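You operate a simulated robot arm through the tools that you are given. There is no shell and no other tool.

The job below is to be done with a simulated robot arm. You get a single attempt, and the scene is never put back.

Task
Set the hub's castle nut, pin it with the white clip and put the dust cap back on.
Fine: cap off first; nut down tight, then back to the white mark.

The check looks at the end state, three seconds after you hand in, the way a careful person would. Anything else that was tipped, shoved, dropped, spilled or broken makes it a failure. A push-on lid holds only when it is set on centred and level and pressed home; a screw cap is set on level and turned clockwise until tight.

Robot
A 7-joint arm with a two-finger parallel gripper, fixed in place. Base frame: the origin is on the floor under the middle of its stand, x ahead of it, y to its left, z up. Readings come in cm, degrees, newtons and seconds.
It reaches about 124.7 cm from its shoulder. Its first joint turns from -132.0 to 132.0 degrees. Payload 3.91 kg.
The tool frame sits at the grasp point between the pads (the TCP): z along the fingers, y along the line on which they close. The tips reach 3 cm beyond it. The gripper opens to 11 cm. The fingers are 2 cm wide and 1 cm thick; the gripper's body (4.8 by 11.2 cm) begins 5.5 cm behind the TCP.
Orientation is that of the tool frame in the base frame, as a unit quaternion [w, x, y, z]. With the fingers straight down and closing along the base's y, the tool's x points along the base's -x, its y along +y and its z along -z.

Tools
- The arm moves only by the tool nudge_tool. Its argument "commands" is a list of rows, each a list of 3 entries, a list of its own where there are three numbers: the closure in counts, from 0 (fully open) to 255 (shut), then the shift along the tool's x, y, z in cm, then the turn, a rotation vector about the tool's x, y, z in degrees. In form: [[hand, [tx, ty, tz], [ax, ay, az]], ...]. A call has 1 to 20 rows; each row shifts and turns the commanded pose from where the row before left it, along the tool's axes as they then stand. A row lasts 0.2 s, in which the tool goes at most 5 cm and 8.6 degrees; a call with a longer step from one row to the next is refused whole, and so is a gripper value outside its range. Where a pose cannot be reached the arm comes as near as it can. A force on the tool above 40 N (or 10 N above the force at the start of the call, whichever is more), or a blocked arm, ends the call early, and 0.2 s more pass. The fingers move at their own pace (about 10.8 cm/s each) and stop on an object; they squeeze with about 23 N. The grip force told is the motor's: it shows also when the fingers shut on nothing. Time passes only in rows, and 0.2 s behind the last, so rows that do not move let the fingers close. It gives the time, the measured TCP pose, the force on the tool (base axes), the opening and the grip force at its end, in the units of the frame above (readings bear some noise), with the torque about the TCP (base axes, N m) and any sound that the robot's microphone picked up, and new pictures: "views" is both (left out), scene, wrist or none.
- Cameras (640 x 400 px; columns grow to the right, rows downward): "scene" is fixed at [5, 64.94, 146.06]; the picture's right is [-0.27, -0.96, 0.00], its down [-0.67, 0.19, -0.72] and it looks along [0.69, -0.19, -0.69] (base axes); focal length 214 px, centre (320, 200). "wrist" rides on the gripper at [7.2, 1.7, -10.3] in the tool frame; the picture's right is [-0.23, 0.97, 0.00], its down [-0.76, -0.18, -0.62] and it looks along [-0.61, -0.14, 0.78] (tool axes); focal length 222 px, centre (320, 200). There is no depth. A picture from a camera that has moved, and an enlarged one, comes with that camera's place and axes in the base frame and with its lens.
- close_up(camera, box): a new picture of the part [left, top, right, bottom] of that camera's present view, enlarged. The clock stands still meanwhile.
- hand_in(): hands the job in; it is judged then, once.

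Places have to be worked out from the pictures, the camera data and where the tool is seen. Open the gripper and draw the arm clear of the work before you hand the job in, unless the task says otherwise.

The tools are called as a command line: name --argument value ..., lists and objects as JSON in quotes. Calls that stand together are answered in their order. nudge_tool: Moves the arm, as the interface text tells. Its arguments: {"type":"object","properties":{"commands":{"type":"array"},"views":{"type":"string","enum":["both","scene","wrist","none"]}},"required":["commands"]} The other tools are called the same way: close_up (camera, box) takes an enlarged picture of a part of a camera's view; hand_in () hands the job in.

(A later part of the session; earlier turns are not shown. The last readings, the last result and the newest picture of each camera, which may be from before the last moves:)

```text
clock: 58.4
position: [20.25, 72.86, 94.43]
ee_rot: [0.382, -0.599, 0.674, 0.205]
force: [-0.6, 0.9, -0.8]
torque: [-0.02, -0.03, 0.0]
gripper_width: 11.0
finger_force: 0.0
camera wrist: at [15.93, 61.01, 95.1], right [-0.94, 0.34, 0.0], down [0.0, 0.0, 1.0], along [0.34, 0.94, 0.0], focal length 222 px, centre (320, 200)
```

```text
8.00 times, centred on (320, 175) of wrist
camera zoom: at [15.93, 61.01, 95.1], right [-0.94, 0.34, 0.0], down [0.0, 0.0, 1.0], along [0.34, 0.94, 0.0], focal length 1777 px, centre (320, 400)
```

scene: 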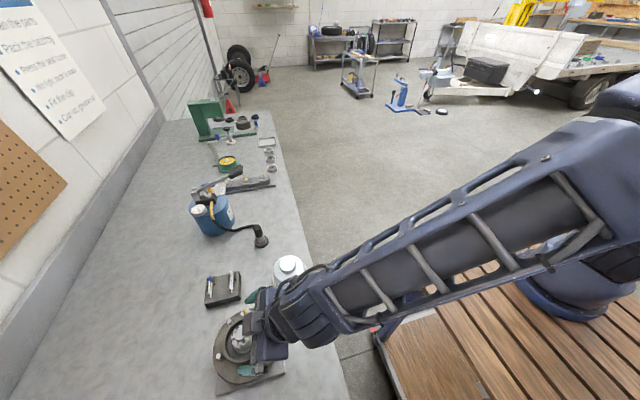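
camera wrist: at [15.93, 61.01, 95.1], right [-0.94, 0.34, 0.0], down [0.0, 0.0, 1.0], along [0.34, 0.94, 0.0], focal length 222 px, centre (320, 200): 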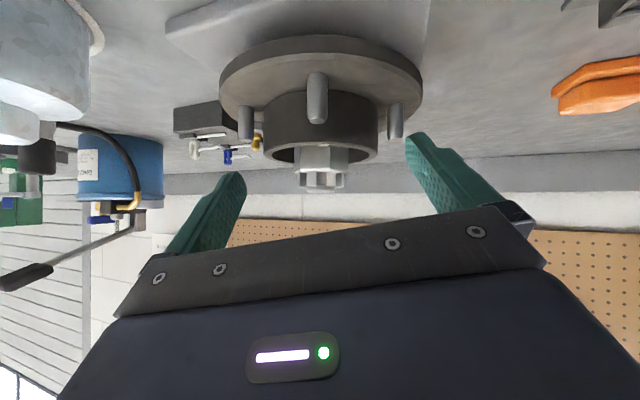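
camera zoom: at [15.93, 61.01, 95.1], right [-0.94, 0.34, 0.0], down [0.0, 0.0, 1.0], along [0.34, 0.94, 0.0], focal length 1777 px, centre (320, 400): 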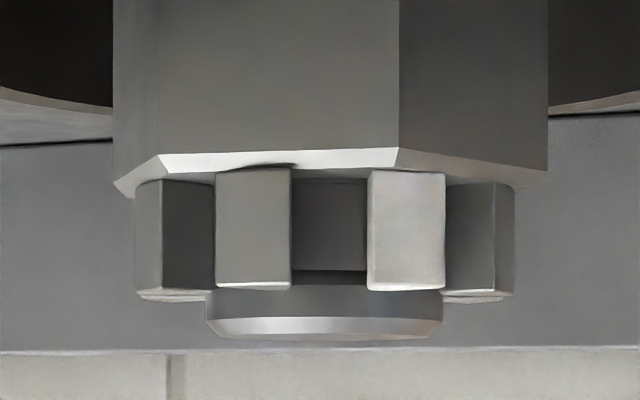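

The view is now about 5° above level and shows a dark gap under the spindle head in the slot. I back away 4 cm and drop 1.3 cm to view it dead level.

nudge_tool --commands '[[0, [1.7, 0.41, -1.16], [0, 0, 0]], [0, [1.7, 0.41, -1.16], [0, 0, 0]], [0, [0, 0, 0], [0, 0, 0]], [0, [0, 0, 0], [0, 0, 0]]]' --views "wrist"

close_up --camera "wrist" --box '[295, 170, 345, 215]'

close_up --camera "wrist" --box '[150, 110, 260, 190]'

```text
clock: 59.4
position: [18.8, 69.13, 93.12]
ee_rot: [0.382, -0.598, 0.674, 0.206]
force: [-0.1, -0.2, 0.7]
torque: [0.02, 0.02, -0.01]
gripper_width: 11.0
finger_force: 0.1
camera wrist: at [14.53, 57.25, 93.82], right [-0.94, 0.34, 0.0], down [0.0, 0.0, 1.0], along [0.34, 0.94, 0.0], focal length 222 px, centre (320, 200)
```

wrist: 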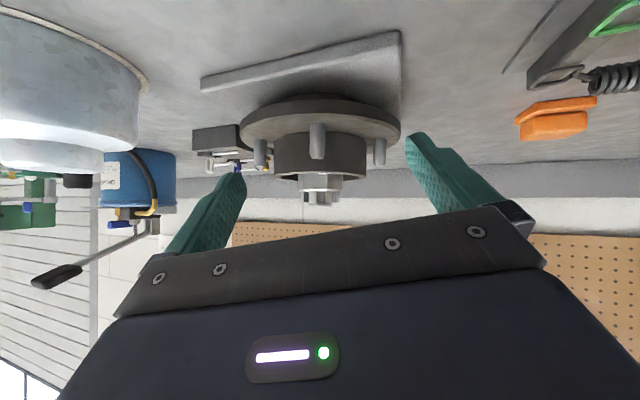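

```text
8.89 times, centred on (320, 192) of wrist
camera zoom: at [14.53, 57.25, 93.82], right [-0.94, 0.34, 0.0], down [0.0, 0.0, 1.0], along [0.34, 0.94, 0.0], focal length 1974 px, centre (320, 267)
```

zoom: 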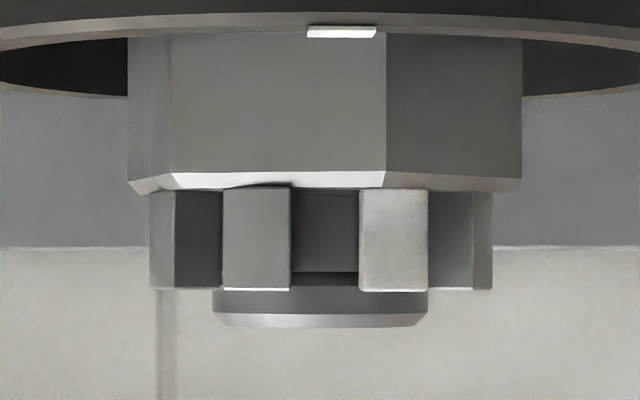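

```text
5.00 times, centred on (205, 150) of wrist
camera zoom: at [14.53, 57.25, 93.82], right [-0.94, 0.34, 0.0], down [0.0, 0.0, 1.0], along [0.34, 0.94, 0.0], focal length 1111 px, centre (895, 450)
```

zoom: 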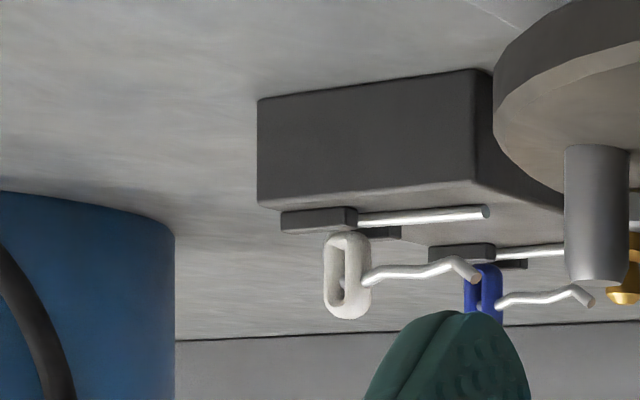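

Dead-level view: the slot (≈248.5°) lies within ~1° of the white mark (≈247.3°). Before deciding the back-off I look at the nut from straight above for any mark of its own and for a precise alignment reading.

nudge_tool --commands '[[0, [-2.28, -0.54, -1.87], [0, 0, 0]], [0, [-2.28, -0.54, -1.87], [0, 0, 0]], [0, [-2.28, -0.54, -1.87], [0, 0, 0]], [0, [0, 0, 0], [-1.965, 8.328, 0]], [0, [0, 0, 0], [-1.965, 8.328, 0]], [0, [0, 0, 0], [-1.965, 8.328, 0]], [0, [0, 0, 0], [-1.965, 8.328, 0]], [0, [0, 0, 0], [-1.965, 8.328, 0]], [0, [0, 0, 0], [-1.965, 8.328, 0]], [0, [0, 0, 0], [-1.965, 8.328, 0]], [0, [0, 0, 0], [-1.965, 8.328, 0]], [0, [0, 0, 0], [-1.965, 8.328, 0]], [0, [-3.95, -0.95, -0.39], [0, 0, 0]], [0, [-3.95, -0.95, -0.39], [0, 0, 0]], [0, [-3.95, -0.95, -0.39], [0, 0, 0]], [0, [0, 0, 0], [0, 0, 0]], [0, [0, 0, 0], [0, 0, 0]]]' --views "wrist"

close_up --camera "wrist" --box '[240, 80, 400, 215]'

close_up --camera "wrist" --box '[285, 115, 355, 185]'

```text
clock: 63.0
position: [22.71, 79.94, 97.76]
ee_rot: [-0.196, -0.647, 0.729, -0.105]
force: [0.2, 0.1, -0.2]
torque: [0.0, 0.0, 0.04]
gripper_width: 10.99
finger_force: 0.2
camera wrist: at [22.09, 77.87, 110.41], right [-0.94, 0.34, 0.0], down [0.33, 0.92, 0.22], along [0.07, 0.21, -0.97], focal length 222 px, centre (320, 200)
```

wrist: 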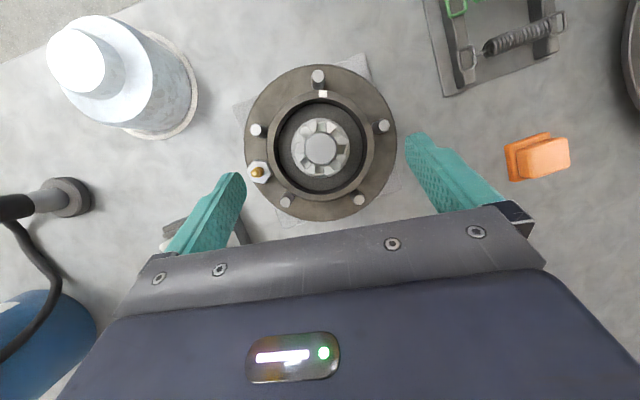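

```text
2.96 times, centred on (320, 148) of wrist
camera zoom: at [22.09, 77.87, 110.41], right [-0.94, 0.34, 0.0], down [0.33, 0.92, 0.22], along [0.07, 0.21, -0.97], focal length 658 px, centre (320, 356)
```

zoom: 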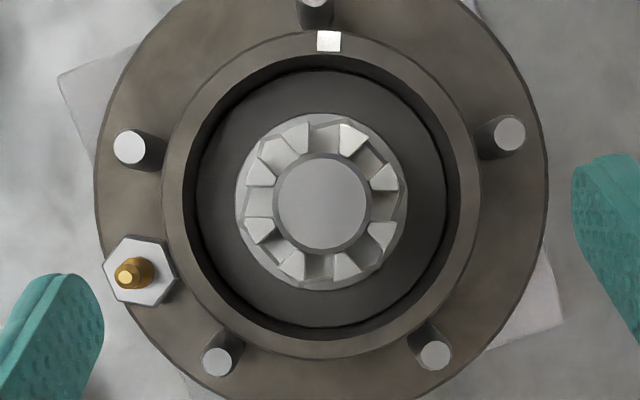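

```text
5.71 times, centred on (320, 150) of wrist
camera zoom: at [22.09, 77.87, 110.41], right [-0.94, 0.34, 0.0], down [0.33, 0.92, 0.22], along [0.07, 0.21, -0.97], focal length 1269 px, centre (320, 486)
```

zoom: 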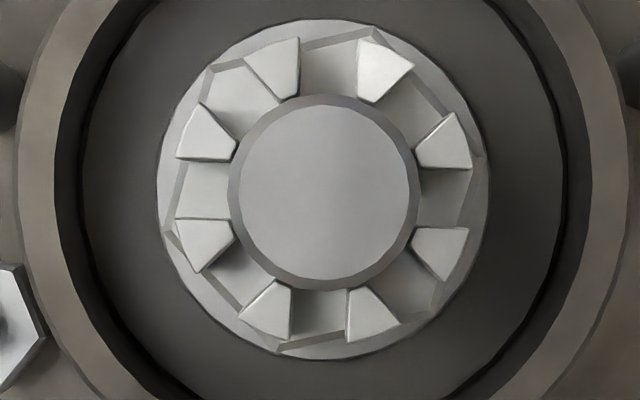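

From straight above, the slot (≈248.0°) and mark (≈247.1°) are already within a degree, and the nut carries no marks of its own. I want to locate the spindle's pin hole for certain, so I go round to look from the −x (180°) side.

nudge_tool --commands '[[0, [1.26, 0.3, -2.7], [0, 0, 0]], [0, [1.26, 0.3, -2.7], [0, 0, 0]], [0, [0, 0, 0], [1.96, -8.305, 0]], [0, [0, 0, 0], [1.96, -8.305, 0]], [0, [0, 0, 0], [1.96, -8.305, 0]], [0, [0, 0, 0], [0, 0, 7.8]], [0, [0, 0, 0], [0, 0, 7.8]], [0, [0, 0, 0], [0, 0, 7.8]], [0, [0, 0, 0], [0, 0, 7.8]], [0, [0, 0, 0], [0, 0, 7.8]], [0, [0, 0, 0], [0, 0, 7.8]], [0, [0, 0, 0], [0, 0, 7.8]], [0, [0, 0, 0], [0, 0, 7.8]], [0, [0, 0, 0], [0, 0, 7.8]], [0, [0, 0, 0], [0, 0, 0]]]' --views "none"

nudge_tool --commands '[[0, [1.387, -0.387, 2.113], [0, 0, 0]], [0, [1.387, -0.387, 2.113], [0, 0, 0]], [0, [1.387, -0.387, 2.113], [0, 0, 0]], [0, [0, 0, 0], [1.81, -7.67, 0]], [0, [0, 0, 0], [1.81, -7.67, 0]], [0, [0, 0, 0], [1.81, -7.67, 0]], [0, [0, 0, 0], [1.81, -7.67, 0]], [0, [0, 0, 0], [1.81, -7.67, 0]], [0, [0, 0, 0], [0, 0, 0]], [0, [0, 0, 0], [0, 0, 0]]]' --views "wrist"

close_up --camera "wrist" --box '[270, 90, 370, 180]'

close_up --camera "wrist" --box '[295, 125, 345, 170]'

```text
clock: 66.2
position: [22.75, 79.9, 103.79]
ee_rot: [0.0, -0.112, 0.994, 0.0]
force: [-0.7, -1.0, 0.3]
torque: [0.02, 0.0, -0.03]
gripper_width: 10.98
finger_force: 0.1
```

```text
clock: 68.4
position: [19.01, 77.75, 97.42]
ee_rot: [0.336, -0.107, 0.935, -0.04]
force: [-0.3, -0.1, 0.2]
torque: [-0.01, 0.01, -0.02]
gripper_width: 10.99
finger_force: 0.0
camera wrist: at [6.75, 77.92, 100.86], right [0.0, 1.0, 0.0], down [0.21, 0.0, 0.98], along [0.98, 0.0, -0.21], focal length 222 px, centre (320, 200)
```

wrist: 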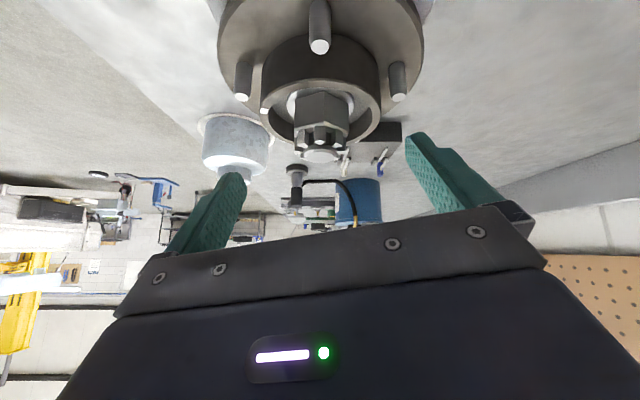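

```text
4.44 times, centred on (320, 135) of wrist
camera zoom: at [6.75, 77.92, 100.86], right [0.0, 1.0, 0.0], down [0.21, 0.0, 0.98], along [0.98, 0.0, -0.21], focal length 987 px, centre (320, 489)
```

zoom: 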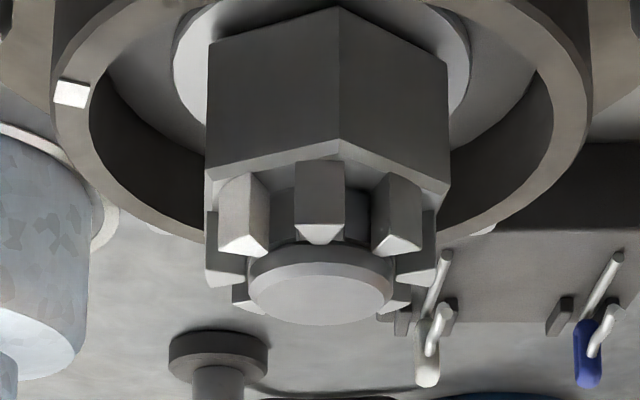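

```text
8.89 times, centred on (320, 148) of wrist
camera zoom: at [6.75, 77.92, 100.86], right [0.0, 1.0, 0.0], down [0.21, 0.0, 0.98], along [0.98, 0.0, -0.21], focal length 1974 px, centre (320, 667)
```

zoom: 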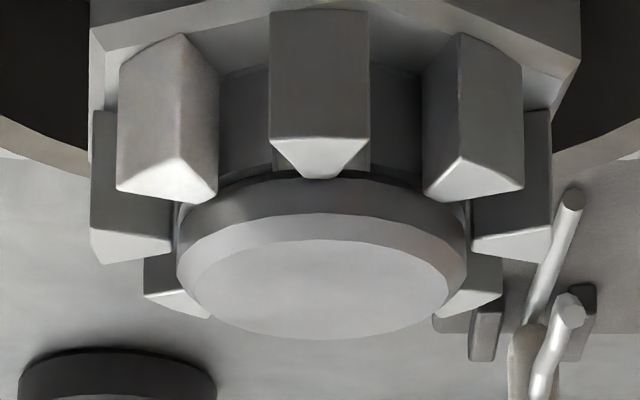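

From this side the region under the head shows lighter and darker patches. I zoom in further on that gap.

close_up --camera "wrist" --box '[305, 128, 340, 150]'

close_up --camera "wrist" --box '[335, 140, 400, 180]'

```text
16.00 times, centred on (322, 139) of wrist
camera zoom: at [6.75, 77.92, 100.86], right [0.0, 1.0, 0.0], down [0.21, 0.0, 0.98], along [0.98, 0.0, -0.21], focal length 3554 px, centre (280, 1176)
```

zoom: 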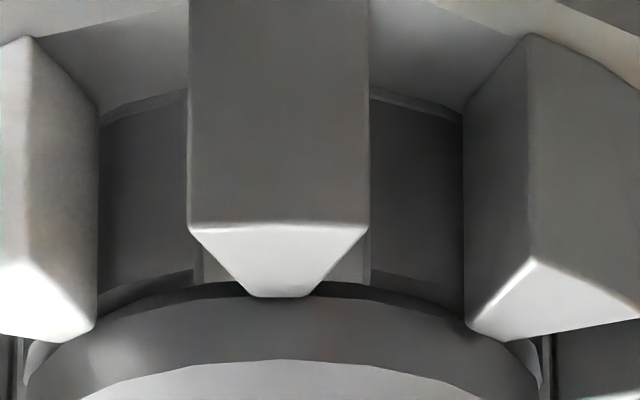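

```text
9.85 times, centred on (368, 160) of wrist
camera zoom: at [6.75, 77.92, 100.86], right [0.0, 1.0, 0.0], down [0.21, 0.0, 0.98], along [0.98, 0.0, -0.21], focal length 2187 px, centre (-148, 594)
```

zoom: 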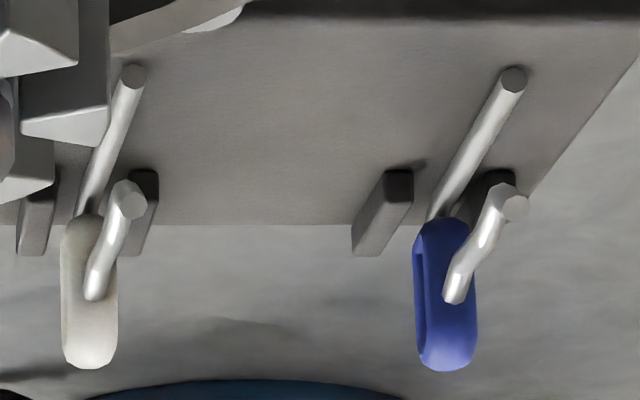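

The picture beneath the head is ambiguous. I take a dead-level look along the 203° slot to see whether any slot direction shows a through-hole.

nudge_tool --commands '[[0, [2.49, -1.263, -1.753], [0, 0, 0]], [0, [2.49, -1.263, -1.753], [0, 0, 0]], [0, [0, 0, 0], [-4.8, -1.134, -6.0]], [0, [0, 0, 0], [-4.8, -1.134, -6.0]], [0, [0, 0, 0], [-4.8, -1.134, -6.0]], [0, [0, 0, 0], [1.38, -5.84, 0]], [0, [0, 0, 0], [1.38, -5.84, 0]], [0, [1.598, 0.377, 1.31], [0, 0, 0]], [0, [1.598, 0.377, 1.31], [0, 0, 0]], [0, [0, 0, 0], [0, 0, 0]], [0, [0, 0, 0], [0, 0, 0]]]' --views "wrist"

close_up --camera "wrist" --box '[295, 170, 345, 215]'

close_up --camera "wrist" --box '[310, 185, 332, 203]'

```text
clock: 70.8
position: [13.48, 74.25, 93.28]
ee_rot: [0.432, -0.281, 0.856, 0.035]
force: [-0.2, -0.3, -0.1]
torque: [0.04, 0.02, -0.01]
gripper_width: 10.98
finger_force: 0.1
camera wrist: at [1.83, 69.31, 94.01], right [-0.39, 0.92, 0.0], down [0.0, 0.0, 1.0], along [0.92, 0.39, 0.0], focal length 222 px, centre (320, 200)
```

wrist: 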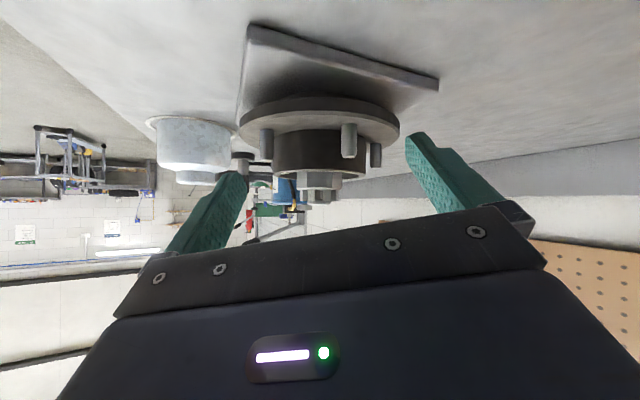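

```text
8.89 times, centred on (320, 192) of wrist
camera zoom: at [1.83, 69.31, 94.01], right [-0.39, 0.92, 0.0], down [0.0, 0.0, 1.0], along [0.92, 0.39, 0.0], focal length 1974 px, centre (320, 267)
```

zoom: 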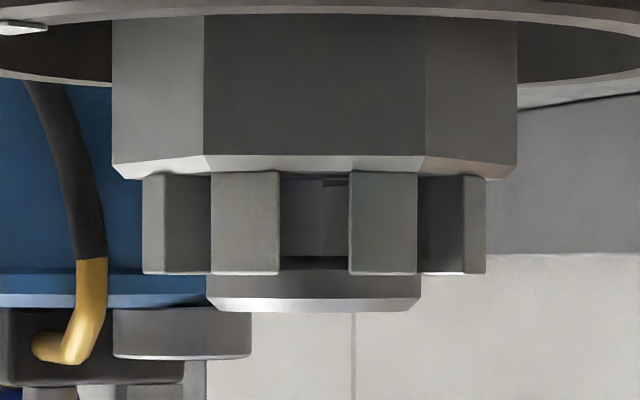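

```text
16.00 times, centred on (321, 194) of wrist
camera zoom: at [1.83, 69.31, 94.01], right [-0.39, 0.92, 0.0], down [0.0, 0.0, 1.0], along [0.92, 0.39, 0.0], focal length 3554 px, centre (304, 296)
```

zoom: 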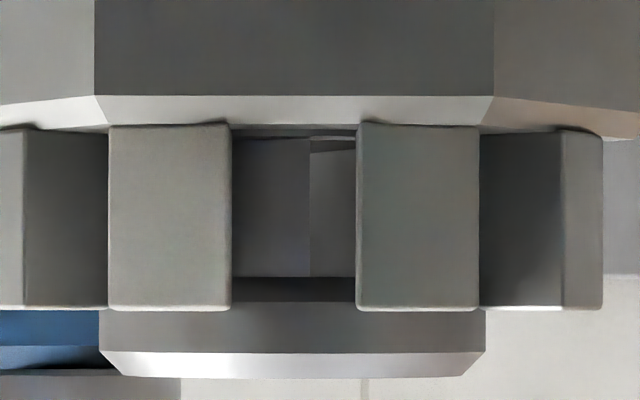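

This is informative: the core shows a lighter channel spanning about 162°–198°, i.e. the pin hole runs along x (180°/0°), and right now a tooth blocks it. One crown tooth (~225°) looks whiter than the rest; I check that in the scene view.

close_up --camera "scene" --box '[215, 310, 285, 365]'

close_up --camera "scene" --box '[228, 322, 262, 352]'

```text
7.27 times, centred on (250, 338) of scene
camera zoom: at [5.0, 64.94, 146.06], right [-0.27, -0.96, 0.0], down [-0.67, 0.19, -0.72], along [0.69, -0.19, -0.69], focal length 1560 px, centre (829, -800)
```

zoom: 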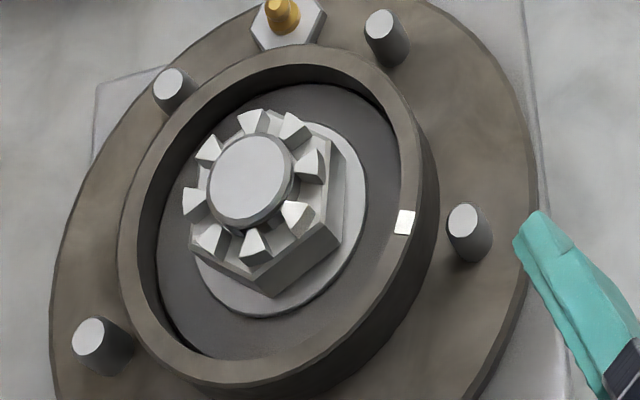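

```text
13.33 times, centred on (245, 337) of scene
camera zoom: at [5.0, 64.94, 146.06], right [-0.27, -0.96, 0.0], down [-0.67, 0.19, -0.72], along [0.69, -0.19, -0.69], focal length 2860 px, centre (1320, -1627)
```

zoom: 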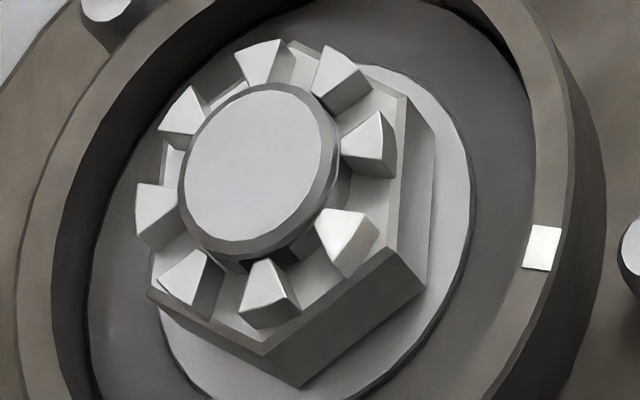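

The enlarged view settles it: one crown tooth is painted white, now at about 225°, and it has to come back counter-clockwise ~22° to the white mark, which also lines a slot up with the pin hole along x. I return above the nut with the gripper aligned to its flats (closing axis ≈83°).

nudge_tool --commands '[[0, [-3.05, -0.72, -2.5], [0, 0, 0]], [0, [-3.05, -0.72, -2.5], [0, 0, 0]], [0, [0, 0, 0], [-1.968, 8.338, 0]], [0, [0, 0, 0], [-1.968, 8.338, 0]], [0, [0, 0, 0], [-1.968, 8.338, 0]], [0, [0, 0, 0], [-1.968, 8.338, 0]], [0, [0, 0, 0], [-1.968, 8.338, 0]], [0, [0, 0, 0], [-1.968, 8.338, 0]], [0, [0, 0, 0], [0, 0, 7.2]], [0, [0, 0, 0], [0, 0, 7.2]], [0, [0, 0, 0], [0, 0, 7.2]], [0, [0, 0, 0], [0, 0, 7.2]], [0, [0, 0, 0], [0, 0, 7.2]], [139, [0, 0, 0], [0, 0, 7.2]], [139, [-4.04, 2.3, 0], [0, 0, 0]], [139, [-4.04, 2.3, 0], [0, 0, 0]], [139, [0, 0, 0], [0, 0, 0]], [139, [0, 0, 0], [0, 0, 0]]]' --views "wrist"

close_up --camera "wrist" --box '[265, 70, 375, 180]'

```text
clock: 74.6
position: [22.08, 77.85, 101.18]
ee_rot: [0.0, 0.06, 0.998, -0.001]
force: [0.8, -0.4, -0.3]
torque: [0.03, 0.01, 0.0]
gripper_width: 4.99
finger_force: 0.1
camera wrist: at [15.26, 80.5, 111.67], right [0.34, 0.94, 0.0], down [0.74, -0.27, 0.62], along [0.58, -0.21, -0.78], focal length 222 px, centre (320, 200)
```

wrist: 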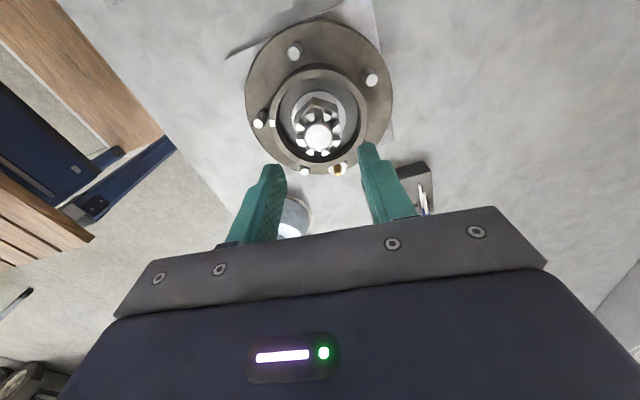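

```text
3.64 times, centred on (320, 125) of wrist
camera zoom: at [15.26, 80.5, 111.67], right [0.34, 0.94, 0.0], down [0.74, -0.27, 0.62], along [0.58, -0.21, -0.78], focal length 808 px, centre (320, 473)
```

zoom: 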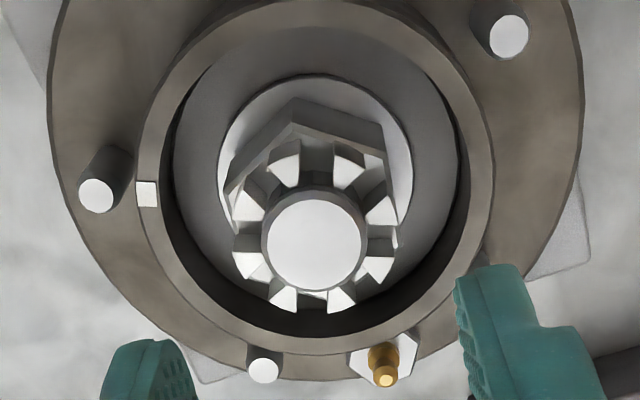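

The spindle projects ~1.5–2 mm off the tool axis, so I trim (0.14, −0.09) and lower around the hex.

nudge_tool --commands '[[139, [0.14, -0.09, 0], [0, 0, 0]], [139, [0, 0, 1.8], [0, 0, 0]], [139, [0, 0, 1.8], [0, 0, 0]], [139, [0, 0, 1.0], [0, 0, 0]], [139, [0, 0, 0.8], [0, 0, 0]], [139, [0, 0, 0.8], [0, 0, 0]], [139, [0, 0, 0.6], [0, 0, 0]], [139, [0, 0, 0.5], [0, 0, 0]], [139, [0, 0, 0], [0, 0, 0]], [139, [0, 0, 0], [0, 0, 0]]]' --views "wrist"

close_up --camera "wrist" --box '[230, 60, 410, 220]'

```text
clock: 76.8
position: [21.89, 77.71, 93.95]
ee_rot: [-0.001, 0.06, 0.998, 0.0]
force: [1.1, -0.3, 1.1]
torque: [0.01, 0.02, -0.01]
gripper_width: 5.05
finger_force: 0.0
camera wrist: at [14.96, 80.4, 104.45], right [0.34, 0.94, 0.0], down [0.74, -0.27, 0.62], along [0.58, -0.21, -0.78], focal length 222 px, centre (320, 200)
```

wrist: 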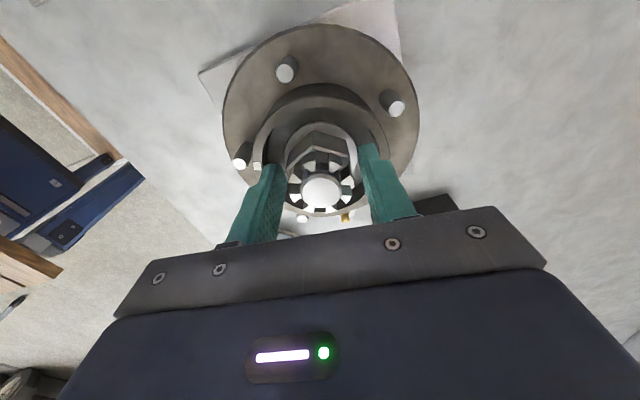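

```text
2.50 times, centred on (320, 140) of wrist
camera zoom: at [14.96, 80.4, 104.45], right [0.34, 0.94, 0.0], down [0.74, -0.27, 0.62], along [0.58, -0.21, -0.78], focal length 555 px, centre (320, 350)
```

zoom: 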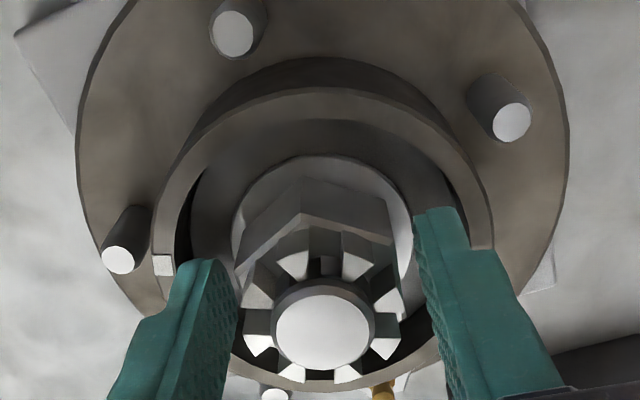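

Well placed. I close on the flats, and give one more clockwise nip to confirm the nut is tight before backing off.

nudge_tool --commands '[[139, [0, 0.05, 0.1], [0, 0, 0]], [200, [0, 0, 0], [0, 0, 0]], [255, [0, 0, 0], [0, 0, 0]], [255, [0, 0, 0], [0, 0, 0]], [255, [0, 0, 0], [0, 0, 0]]]' --views "none"

nudge_tool --commands '[[255, [0, 0, 0], [0, 0, 2]], [255, [0, 0, 0], [0, 0, 0]]]' --views "none"

nudge_tool --commands '[[255, [0, 0, 0], [0, 0, 2]], [255, [0, 0, 0], [0, 0, 0]]]' --views "wrist"

close_up --camera "wrist" --box '[230, 60, 410, 220]'

```text
clock: 78.0
position: [21.95, 77.82, 93.79]
ee_rot: [-0.001, 0.059, 0.998, 0.0]
force: [0.8, -0.9, -1.2]
torque: [0.5, -0.02, 0.05]
gripper_width: 4.17
finger_force: 44.5
```

```text
clock: 78.6
position: [21.84, 77.79, 93.86]
ee_rot: [0.0, 0.078, 0.997, -0.001]
force: [0.9, -4.2, 0.6]
torque: [0.37, 0.1, 0.54]
gripper_width: 4.19
finger_force: 44.6
```

```text
clock: 79.2
position: [21.95, 77.85, 93.92]
ee_rot: [0.001, 0.094, 0.996, 0.0]
force: [1.2, 0.5, 0.4]
torque: [0.42, -0.35, 0.47]
gripper_width: 4.13
finger_force: 45.2
camera wrist: at [15.14, 80.92, 104.37], right [0.41, 0.91, 0.0], down [0.71, -0.32, 0.62], along [0.57, -0.25, -0.78], focal length 222 px, centre (320, 200)
```

wrist: 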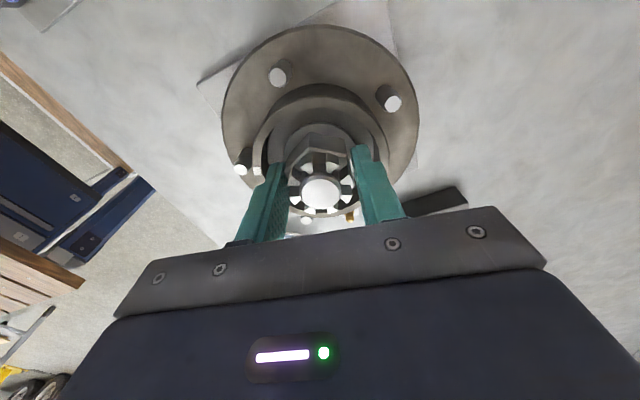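

```text
2.50 times, centred on (320, 140) of wrist
camera zoom: at [15.14, 80.92, 104.37], right [0.41, 0.91, 0.0], down [0.71, -0.32, 0.62], along [0.57, -0.25, -0.78], focal length 555 px, centre (320, 350)
```

zoom: 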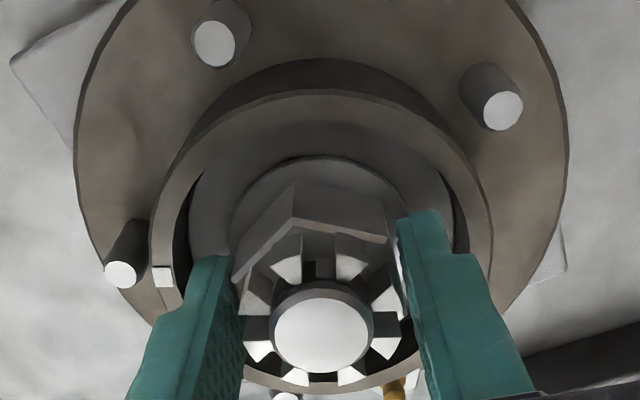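

0.54 N·m then the pads creep again at the same angle, with almost no side load: the nut is tight. I re-square the grip and back it off counter-clockwise by about 21.5°.

nudge_tool --commands '[[139, [0, 0, 0], [0, 0, 0]], [139, [0, 0, 0], [0, 0, -3.9]], [139, [0, 0, 0], [0, 0, 0]], [200, [0, 0, 0], [0, 0, 0]], [255, [0, 0, 0], [0, 0, 0]], [255, [0, 0, 0], [0, 0, 0]], [255, [0, 0, 0], [0, 0, -3.5]], [255, [0, 0, 0], [0, 0, -3.5]], [255, [0, 0, 0], [0, 0, 0]]]' --views "none"

nudge_tool --commands '[[255, [0, 0, 0], [0, 0, -3.5]], [255, [0, 0, 0], [0, 0, -3.5]], [255, [0, 0, 0], [0, 0, -3.5]], [255, [0, 0, 0], [0, 0, -4]], [255, [0, 0, 0], [0, 0, 0]]]' --views "wrist"

close_up --camera "wrist" --box '[230, 60, 410, 220]'

```text
clock: 81.2
position: [21.82, 77.78, 93.82]
ee_rot: [-0.001, -0.002, 1.0, 0.0]
force: [-6.7, -5.4, -1.4]
torque: [0.32, -0.62, 0.01]
gripper_width: 4.18
finger_force: 44.8
```

```text
clock: 82.4
position: [21.95, 77.79, 93.82]
ee_rot: [-0.001, -0.128, 0.992, -0.001]
force: [-7.3, -15.2, -2.0]
torque: [0.04, 0.07, -0.04]
gripper_width: 4.15
finger_force: 44.7
camera wrist: at [14.46, 77.67, 104.35], right [-0.03, 1.0, 0.0], down [0.78, 0.02, 0.62], along [0.62, 0.01, -0.78], focal length 222 px, centre (320, 200)
```

wrist: 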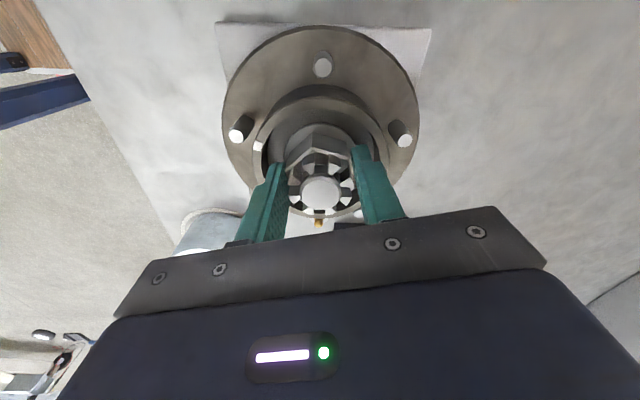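

```text
2.50 times, centred on (320, 140) of wrist
camera zoom: at [14.46, 77.67, 104.35], right [-0.03, 1.0, 0.0], down [0.78, 0.02, 0.62], along [0.62, 0.01, -0.78], focal length 555 px, centre (320, 350)
```

zoom: 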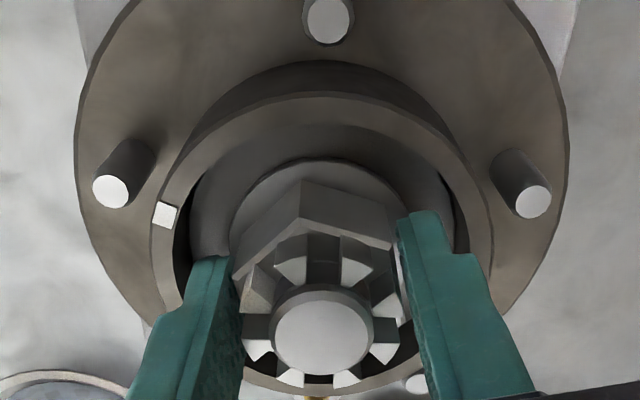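

The nut backed off smoothly with no torque. I release, rise, and take the straight-down view to check the white tooth against the mark.

nudge_tool --commands '[[139, [0, 0, 0], [0, 0, 0]], [139, [0, 0, 0], [0, 0, 0]], [139, [0, 0, -1.0], [0, 0, 0]], [139, [0, 0, -2.0], [0, 0, 0]], [139, [0, 0, -2.0], [0, 0, 0]], [0, [-2.12, -0.45, 0], [0, 0, 0]], [0, [0, 0, 0], [-1.96, 8.305, 0]], [0, [0, 0, 0], [-1.96, 8.305, 0]], [0, [0, 0, 0], [-1.96, 8.305, 0]], [0, [0, 0, 0], [0, 0, 0]], [0, [0, 0, 0], [0, 0, 0]]]' --views "both"

close_up --camera "wrist" --box '[240, 80, 400, 215]'

close_up --camera "wrist" --box '[285, 115, 355, 185]'

close_up --camera "scene" --box '[228, 322, 262, 352]'

```text
clock: 84.8
position: [24.01, 77.84, 98.82]
ee_rot: [-0.221, -0.124, 0.967, 0.023]
force: [-0.5, -0.2, 1.0]
torque: [0.0, 0.0, 0.0]
gripper_width: 10.99
finger_force: 0.0
camera wrist: at [21.85, 77.97, 111.54], right [-0.02, 1.0, 0.0], down [0.97, 0.02, 0.22], along [0.22, 0.01, -0.97], focal length 222 px, centre (320, 200)
```

scene: 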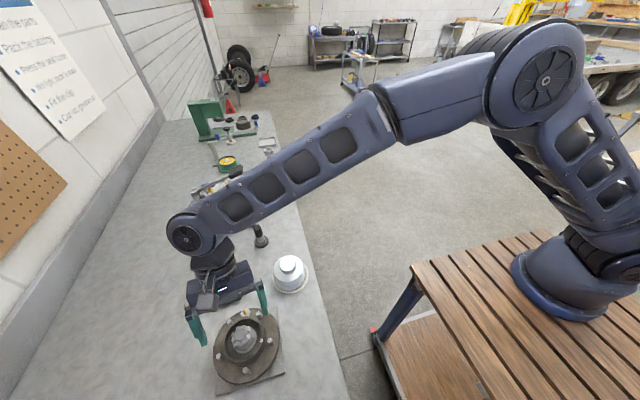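
wrist: 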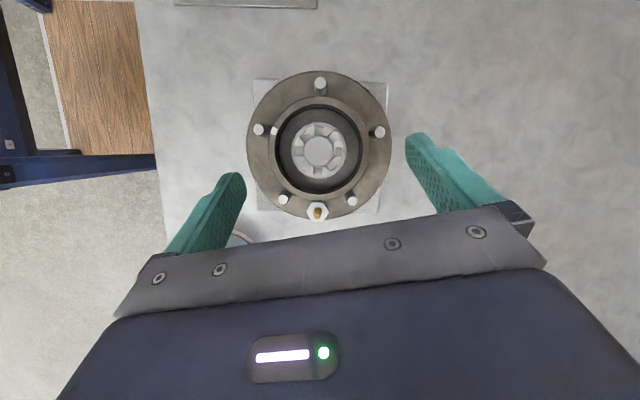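

```text
2.96 times, centred on (320, 148) of wrist
camera zoom: at [21.85, 77.97, 111.54], right [-0.02, 1.0, 0.0], down [0.97, 0.02, 0.22], along [0.22, 0.01, -0.97], focal length 658 px, centre (320, 356)
```

zoom: 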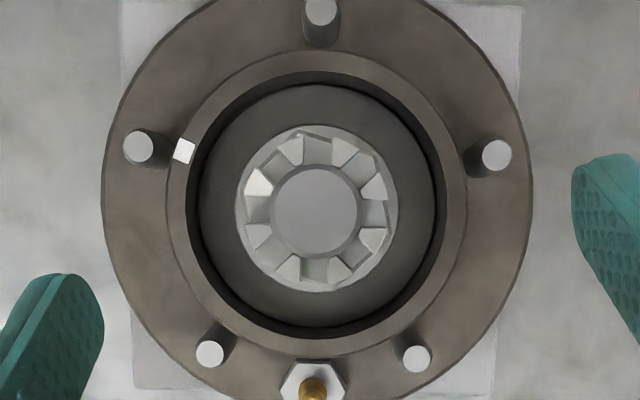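

```text
5.71 times, centred on (320, 150) of wrist
camera zoom: at [21.85, 77.97, 111.54], right [-0.02, 1.0, 0.0], down [0.97, 0.02, 0.22], along [0.22, 0.01, -0.97], focal length 1269 px, centre (320, 486)
```

zoom: 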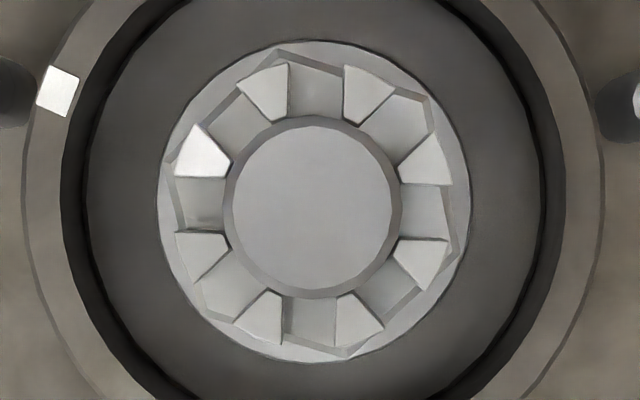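

```text
13.33 times, centred on (245, 337) of scene
camera zoom: at [5.0, 64.94, 146.06], right [-0.27, -0.96, 0.0], down [-0.67, 0.19, -0.72], along [0.69, -0.19, -0.69], focal length 2860 px, centre (1320, -1627)
```

zoom: 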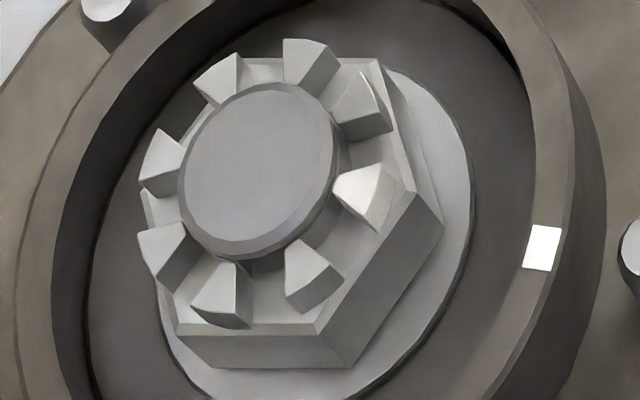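

White tooth at ≈247.5° against the mark at ≈247.3°, and a slot now at ≈179.7° — on the hole line. I take a level look from the −x side to confirm the hole is open and get its height.

nudge_tool --commands '[[0, [1.05, 0.25, -2.26], [0, 0, 0]], [0, [0, 0, 0], [1.965, -8.328, 0]], [0, [0, 0, 0], [1.965, -8.328, 0]], [0, [0, 0, 0], [1.965, -8.328, 0]], [0, [0, 0, 0], [1.965, -8.328, 0]], [0, [0, 0, 0], [1.965, -8.328, 0]], [0, [0, 0, 0], [1.965, -8.328, 0]], [0, [0, 0, 0], [1.965, -8.328, 0]], [0, [0, 0, 0], [1.965, -8.328, 0]], [0, [0, 0, 0], [1.965, -8.328, 0]], [0, [4.36, 1.03, -1.29], [0, 0, 0]], [0, [4.36, 1.03, -1.29], [0, 0, 0]], [0, [4.36, 1.03, -1.29], [0, 0, 0]], [0, [0, 0, 0], [0, 0, 0]], [0, [0, 0, 0], [0, 0, 0]]]' --views "wrist"

close_up --camera "wrist" --box '[295, 170, 345, 215]'

close_up --camera "wrist" --box '[310, 185, 332, 203]'

close_up --camera "wrist" --box '[330, 150, 400, 200]'

```text
clock: 88.0
position: [12.53, 77.68, 93.33]
ee_rot: [0.431, -0.115, 0.894, -0.046]
force: [0.1, 0.5, -0.3]
torque: [-0.01, -0.01, 0.02]
gripper_width: 11.0
finger_force: 0.1
camera wrist: at [-0.11, 77.46, 94.07], right [-0.02, 1.0, 0.0], down [0.0, 0.0, 1.0], along [1.0, 0.02, 0.0], focal length 222 px, centre (320, 200)
```

wrist: 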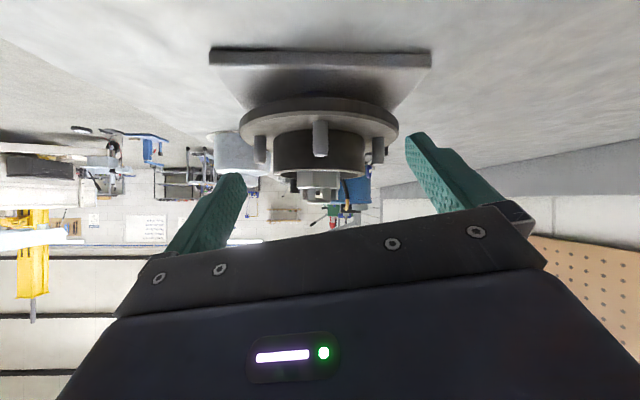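

```text
8.89 times, centred on (320, 192) of wrist
camera zoom: at [-0.11, 77.46, 94.07], right [-0.02, 1.0, 0.0], down [0.0, 0.0, 1.0], along [1.0, 0.02, 0.0], focal length 1974 px, centre (320, 267)
```

zoom: 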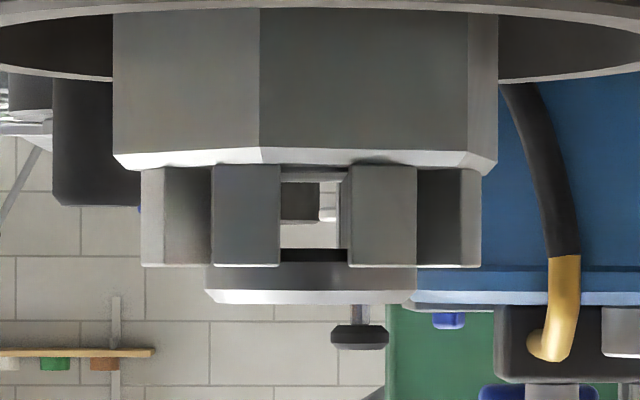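

```text
16.00 times, centred on (321, 194) of wrist
camera zoom: at [-0.11, 77.46, 94.07], right [-0.02, 1.0, 0.0], down [0.0, 0.0, 1.0], along [1.0, 0.02, 0.0], focal length 3554 px, centre (304, 296)
```

zoom: 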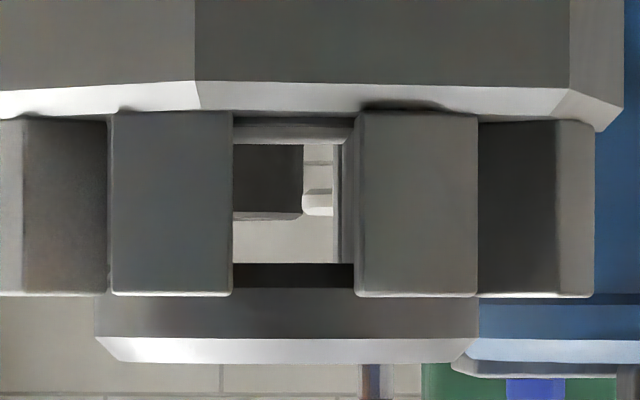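

```text
8.00 times, centred on (365, 175) of wrist
camera zoom: at [-0.11, 77.46, 94.07], right [-0.02, 1.0, 0.0], down [0.0, 0.0, 1.0], along [1.0, 0.02, 0.0], focal length 1777 px, centre (-40, 400)
```

zoom: 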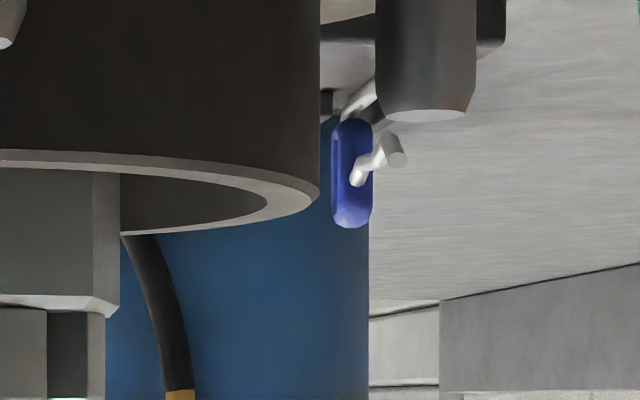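

The hole is open and see-through along x: y≈77.81, z from ≈93.04 to ≈93.89 (centre ≈93.46). Now I go to fetch the white clip: raise, level the tool, square it to the base axes and fly over the clip holder.

nudge_tool --commands '[[0, [-3.05, -0.72, -2.5], [0, 0, 0]], [0, [-3.05, -0.72, -2.5], [0, 0, 0]], [0, [0, 0, 0], [-1.968, 8.338, 0]], [0, [0, 0, 0], [-1.968, 8.338, 0]], [0, [0, 0, 0], [-1.968, 8.338, 0]], [0, [0, 0, 0], [-1.968, 8.338, 0]], [0, [0, 0, 0], [-1.968, 8.338, 0]], [0, [0, 0, 0], [-1.968, 8.338, 0]], [0, [0, 0, 0], [0, 0, 7.25]], [0, [0, 0, 0], [0, 0, 7.25]], [0, [-3.97, 0.58, 0], [0, 0, 0]], [0, [-3.97, 0.58, 0], [0, 0, 0]], [0, [-3.97, 0.58, 0], [0, 0, 0]], [0, [-3.97, 0.58, 0], [0, 0, 0]], [0, [-3.97, 0.58, 0], [0, 0, 0]], [0, [-3.97, 0.58, 0], [0, 0, 0]], [0, [-3.97, 0.58, 0], [0, 0, 0]], [0, [0, 0, 0], [0, 0, 0]], [0, [0, 0, 0], [0, 0, 0]]]' --views "both"

close_up --camera "wrist" --box '[250, 60, 420, 200]'

```text
clock: 92.0
position: [40.59, 81.67, 101.11]
ee_rot: [0.0, 0.0, 1.0, -0.001]
force: [-0.2, 0.0, 0.1]
torque: [-0.02, -0.02, -0.01]
gripper_width: 11.0
finger_force: 0.2
camera wrist: at [33.32, 83.5, 111.65], right [0.23, 0.97, 0.0], down [0.76, -0.18, 0.62], along [0.61, -0.14, -0.78], focal length 222 px, centre (320, 200)
```

scene: 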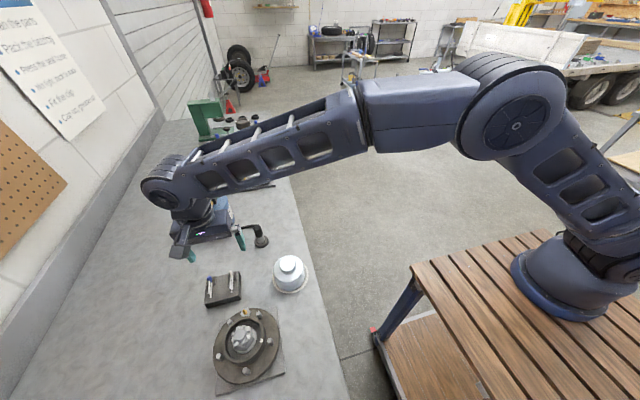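
wrist: 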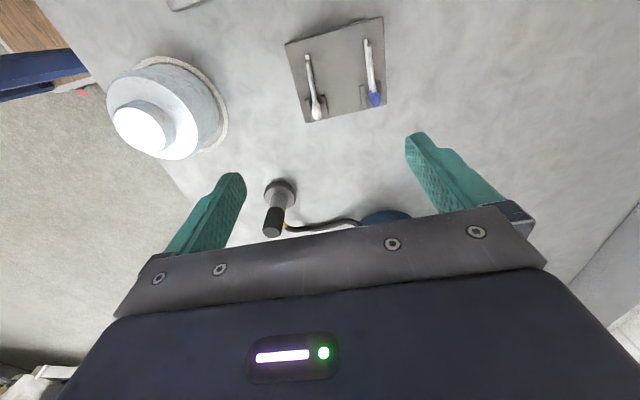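

```text
2.86 times, centred on (335, 130) of wrist
camera zoom: at [33.32, 83.5, 111.65], right [0.23, 0.97, 0.0], down [0.76, -0.18, 0.62], along [0.61, -0.14, -0.78], focal length 635 px, centre (277, 400)
```

zoom: 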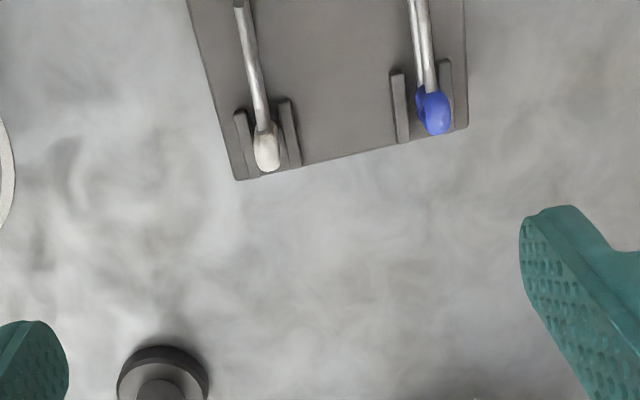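

The white clip's loop is at about (39.9, 81.6), leg pointing along −x (≈178°). I lower above it with the gripper half-closed to ~4 cm for a closer alignment check.

nudge_tool --commands '[[100, [0, 0, 1.5], [0, 0, 0]], [162, [0, 0, 1.5], [0, 0, 0]], [162, [0, 0, 1.5], [0, 0, 0]], [162, [0, 0, 1.0], [0, 0, 0]], [162, [0, 0, 0], [0, 0, 0]], [162, [0, 0, 0], [0, 0, 0]]]' --views "wrist"

close_up --camera "wrist" --box '[250, 60, 400, 200]'

close_up --camera "scene" --box '[195, 250, 265, 310]'

```text
clock: 93.4
position: [40.38, 81.7, 95.57]
ee_rot: [0.0, 0.0, 1.0, -0.001]
force: [-0.9, 0.5, -0.3]
torque: [-0.01, -0.01, 0.01]
gripper_width: 4.01
finger_force: 0.1
camera wrist: at [33.26, 83.48, 106.2], right [0.23, 0.97, 0.0], down [0.76, -0.18, 0.62], along [0.61, -0.14, -0.78], focal length 222 px, centre (320, 200)
```

wrist: 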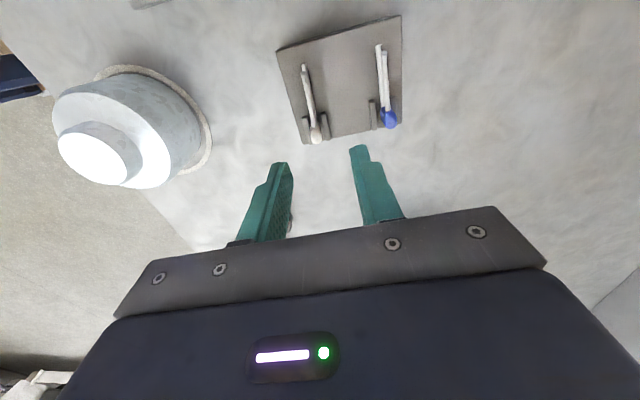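

```text
2.86 times, centred on (325, 130) of wrist
camera zoom: at [33.26, 83.48, 106.2], right [0.23, 0.97, 0.0], down [0.76, -0.18, 0.62], along [0.61, -0.14, -0.78], focal length 635 px, centre (306, 400)
```

zoom: 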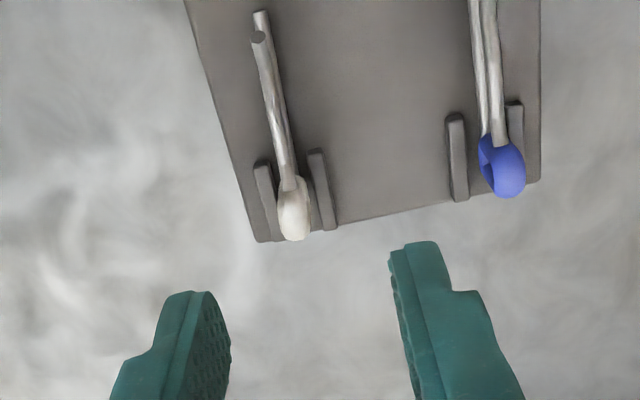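

```text
6.67 times, centred on (230, 280) of scene
camera zoom: at [5.0, 64.94, 146.06], right [-0.27, -0.96, 0.0], down [-0.67, 0.19, -0.72], along [0.69, -0.19, -0.69], focal length 1430 px, centre (920, -333)
```

zoom: 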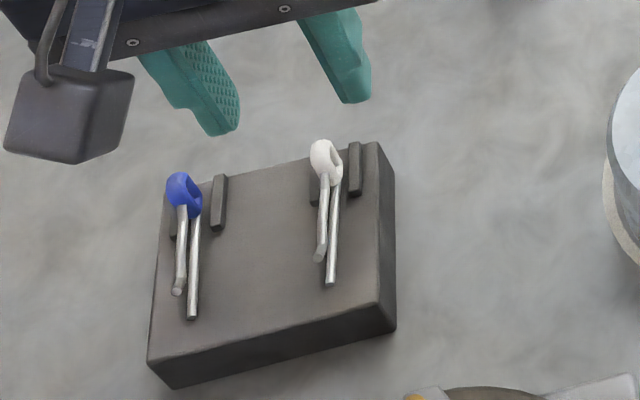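

I rotate 2.5° to match the clip's yaw, shift (0.35, −0.19) so the pads centre on the loop, and lower to TCP z≈91.0 so the tips stay above the posts.

nudge_tool --commands '[[162, [0.345, -0.19, 0], [0, 0, 2.5]], [162, [0, 0, 1.2], [0, 0, 0]], [162, [0, 0, 1.2], [0, 0, 0]], [162, [0, 0, 0.8], [0, 0, 0]], [162, [0, 0, 0.6], [0, 0, 0]], [162, [0, 0, 0.4], [0, 0, 0]], [162, [0, 0, 0], [0, 0, 0]], [162, [0, 0, 0], [0, 0, 0]]]' --views "wrist"

close_up --camera "wrist" --box '[250, 80, 400, 220]'

close_up --camera "scene" --box '[195, 250, 265, 310]'

```text
clock: 95.2
position: [39.92, 81.61, 91.56]
ee_rot: [-0.001, 0.022, 1.0, -0.001]
force: [-0.4, -0.8, -0.6]
torque: [-0.01, 0.0, -0.03]
gripper_width: 4.01
finger_force: 0.1
camera wrist: at [32.96, 83.62, 102.05], right [0.27, 0.96, 0.0], down [0.75, -0.21, 0.62], along [0.6, -0.17, -0.78], focal length 222 px, centre (320, 200)
```

wrist: 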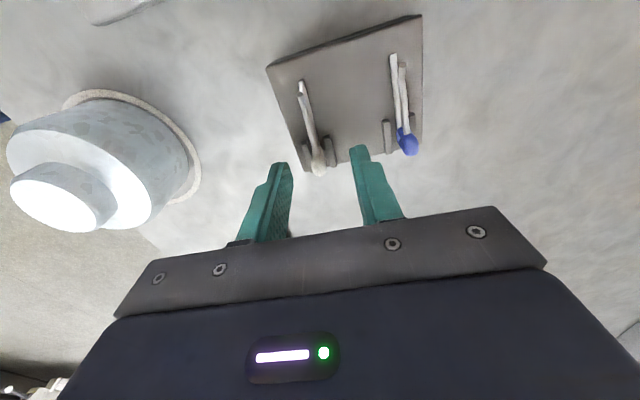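

```text
2.86 times, centred on (325, 150) of wrist
camera zoom: at [32.96, 83.62, 102.05], right [0.27, 0.96, 0.0], down [0.75, -0.21, 0.62], along [0.6, -0.17, -0.78], focal length 635 px, centre (306, 343)
```

zoom: 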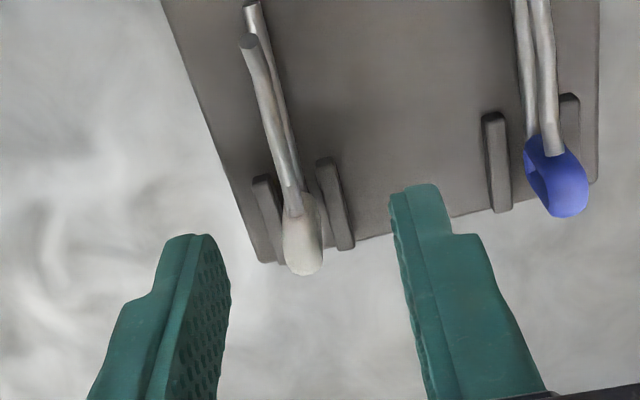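

```text
6.67 times, centred on (230, 280) of scene
camera zoom: at [5.0, 64.94, 146.06], right [-0.27, -0.96, 0.0], down [-0.67, 0.19, -0.72], along [0.69, -0.19, -0.69], focal length 1430 px, centre (920, -333)
```

zoom: 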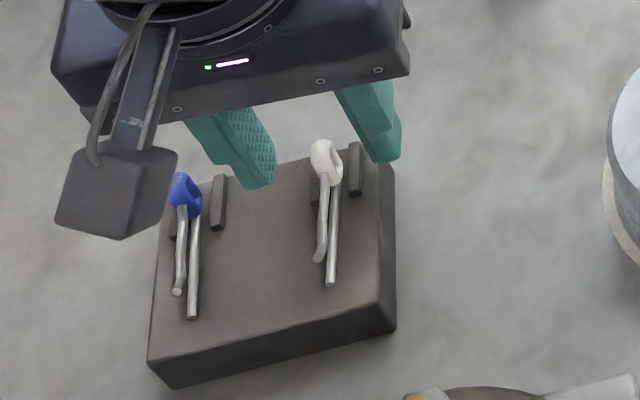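

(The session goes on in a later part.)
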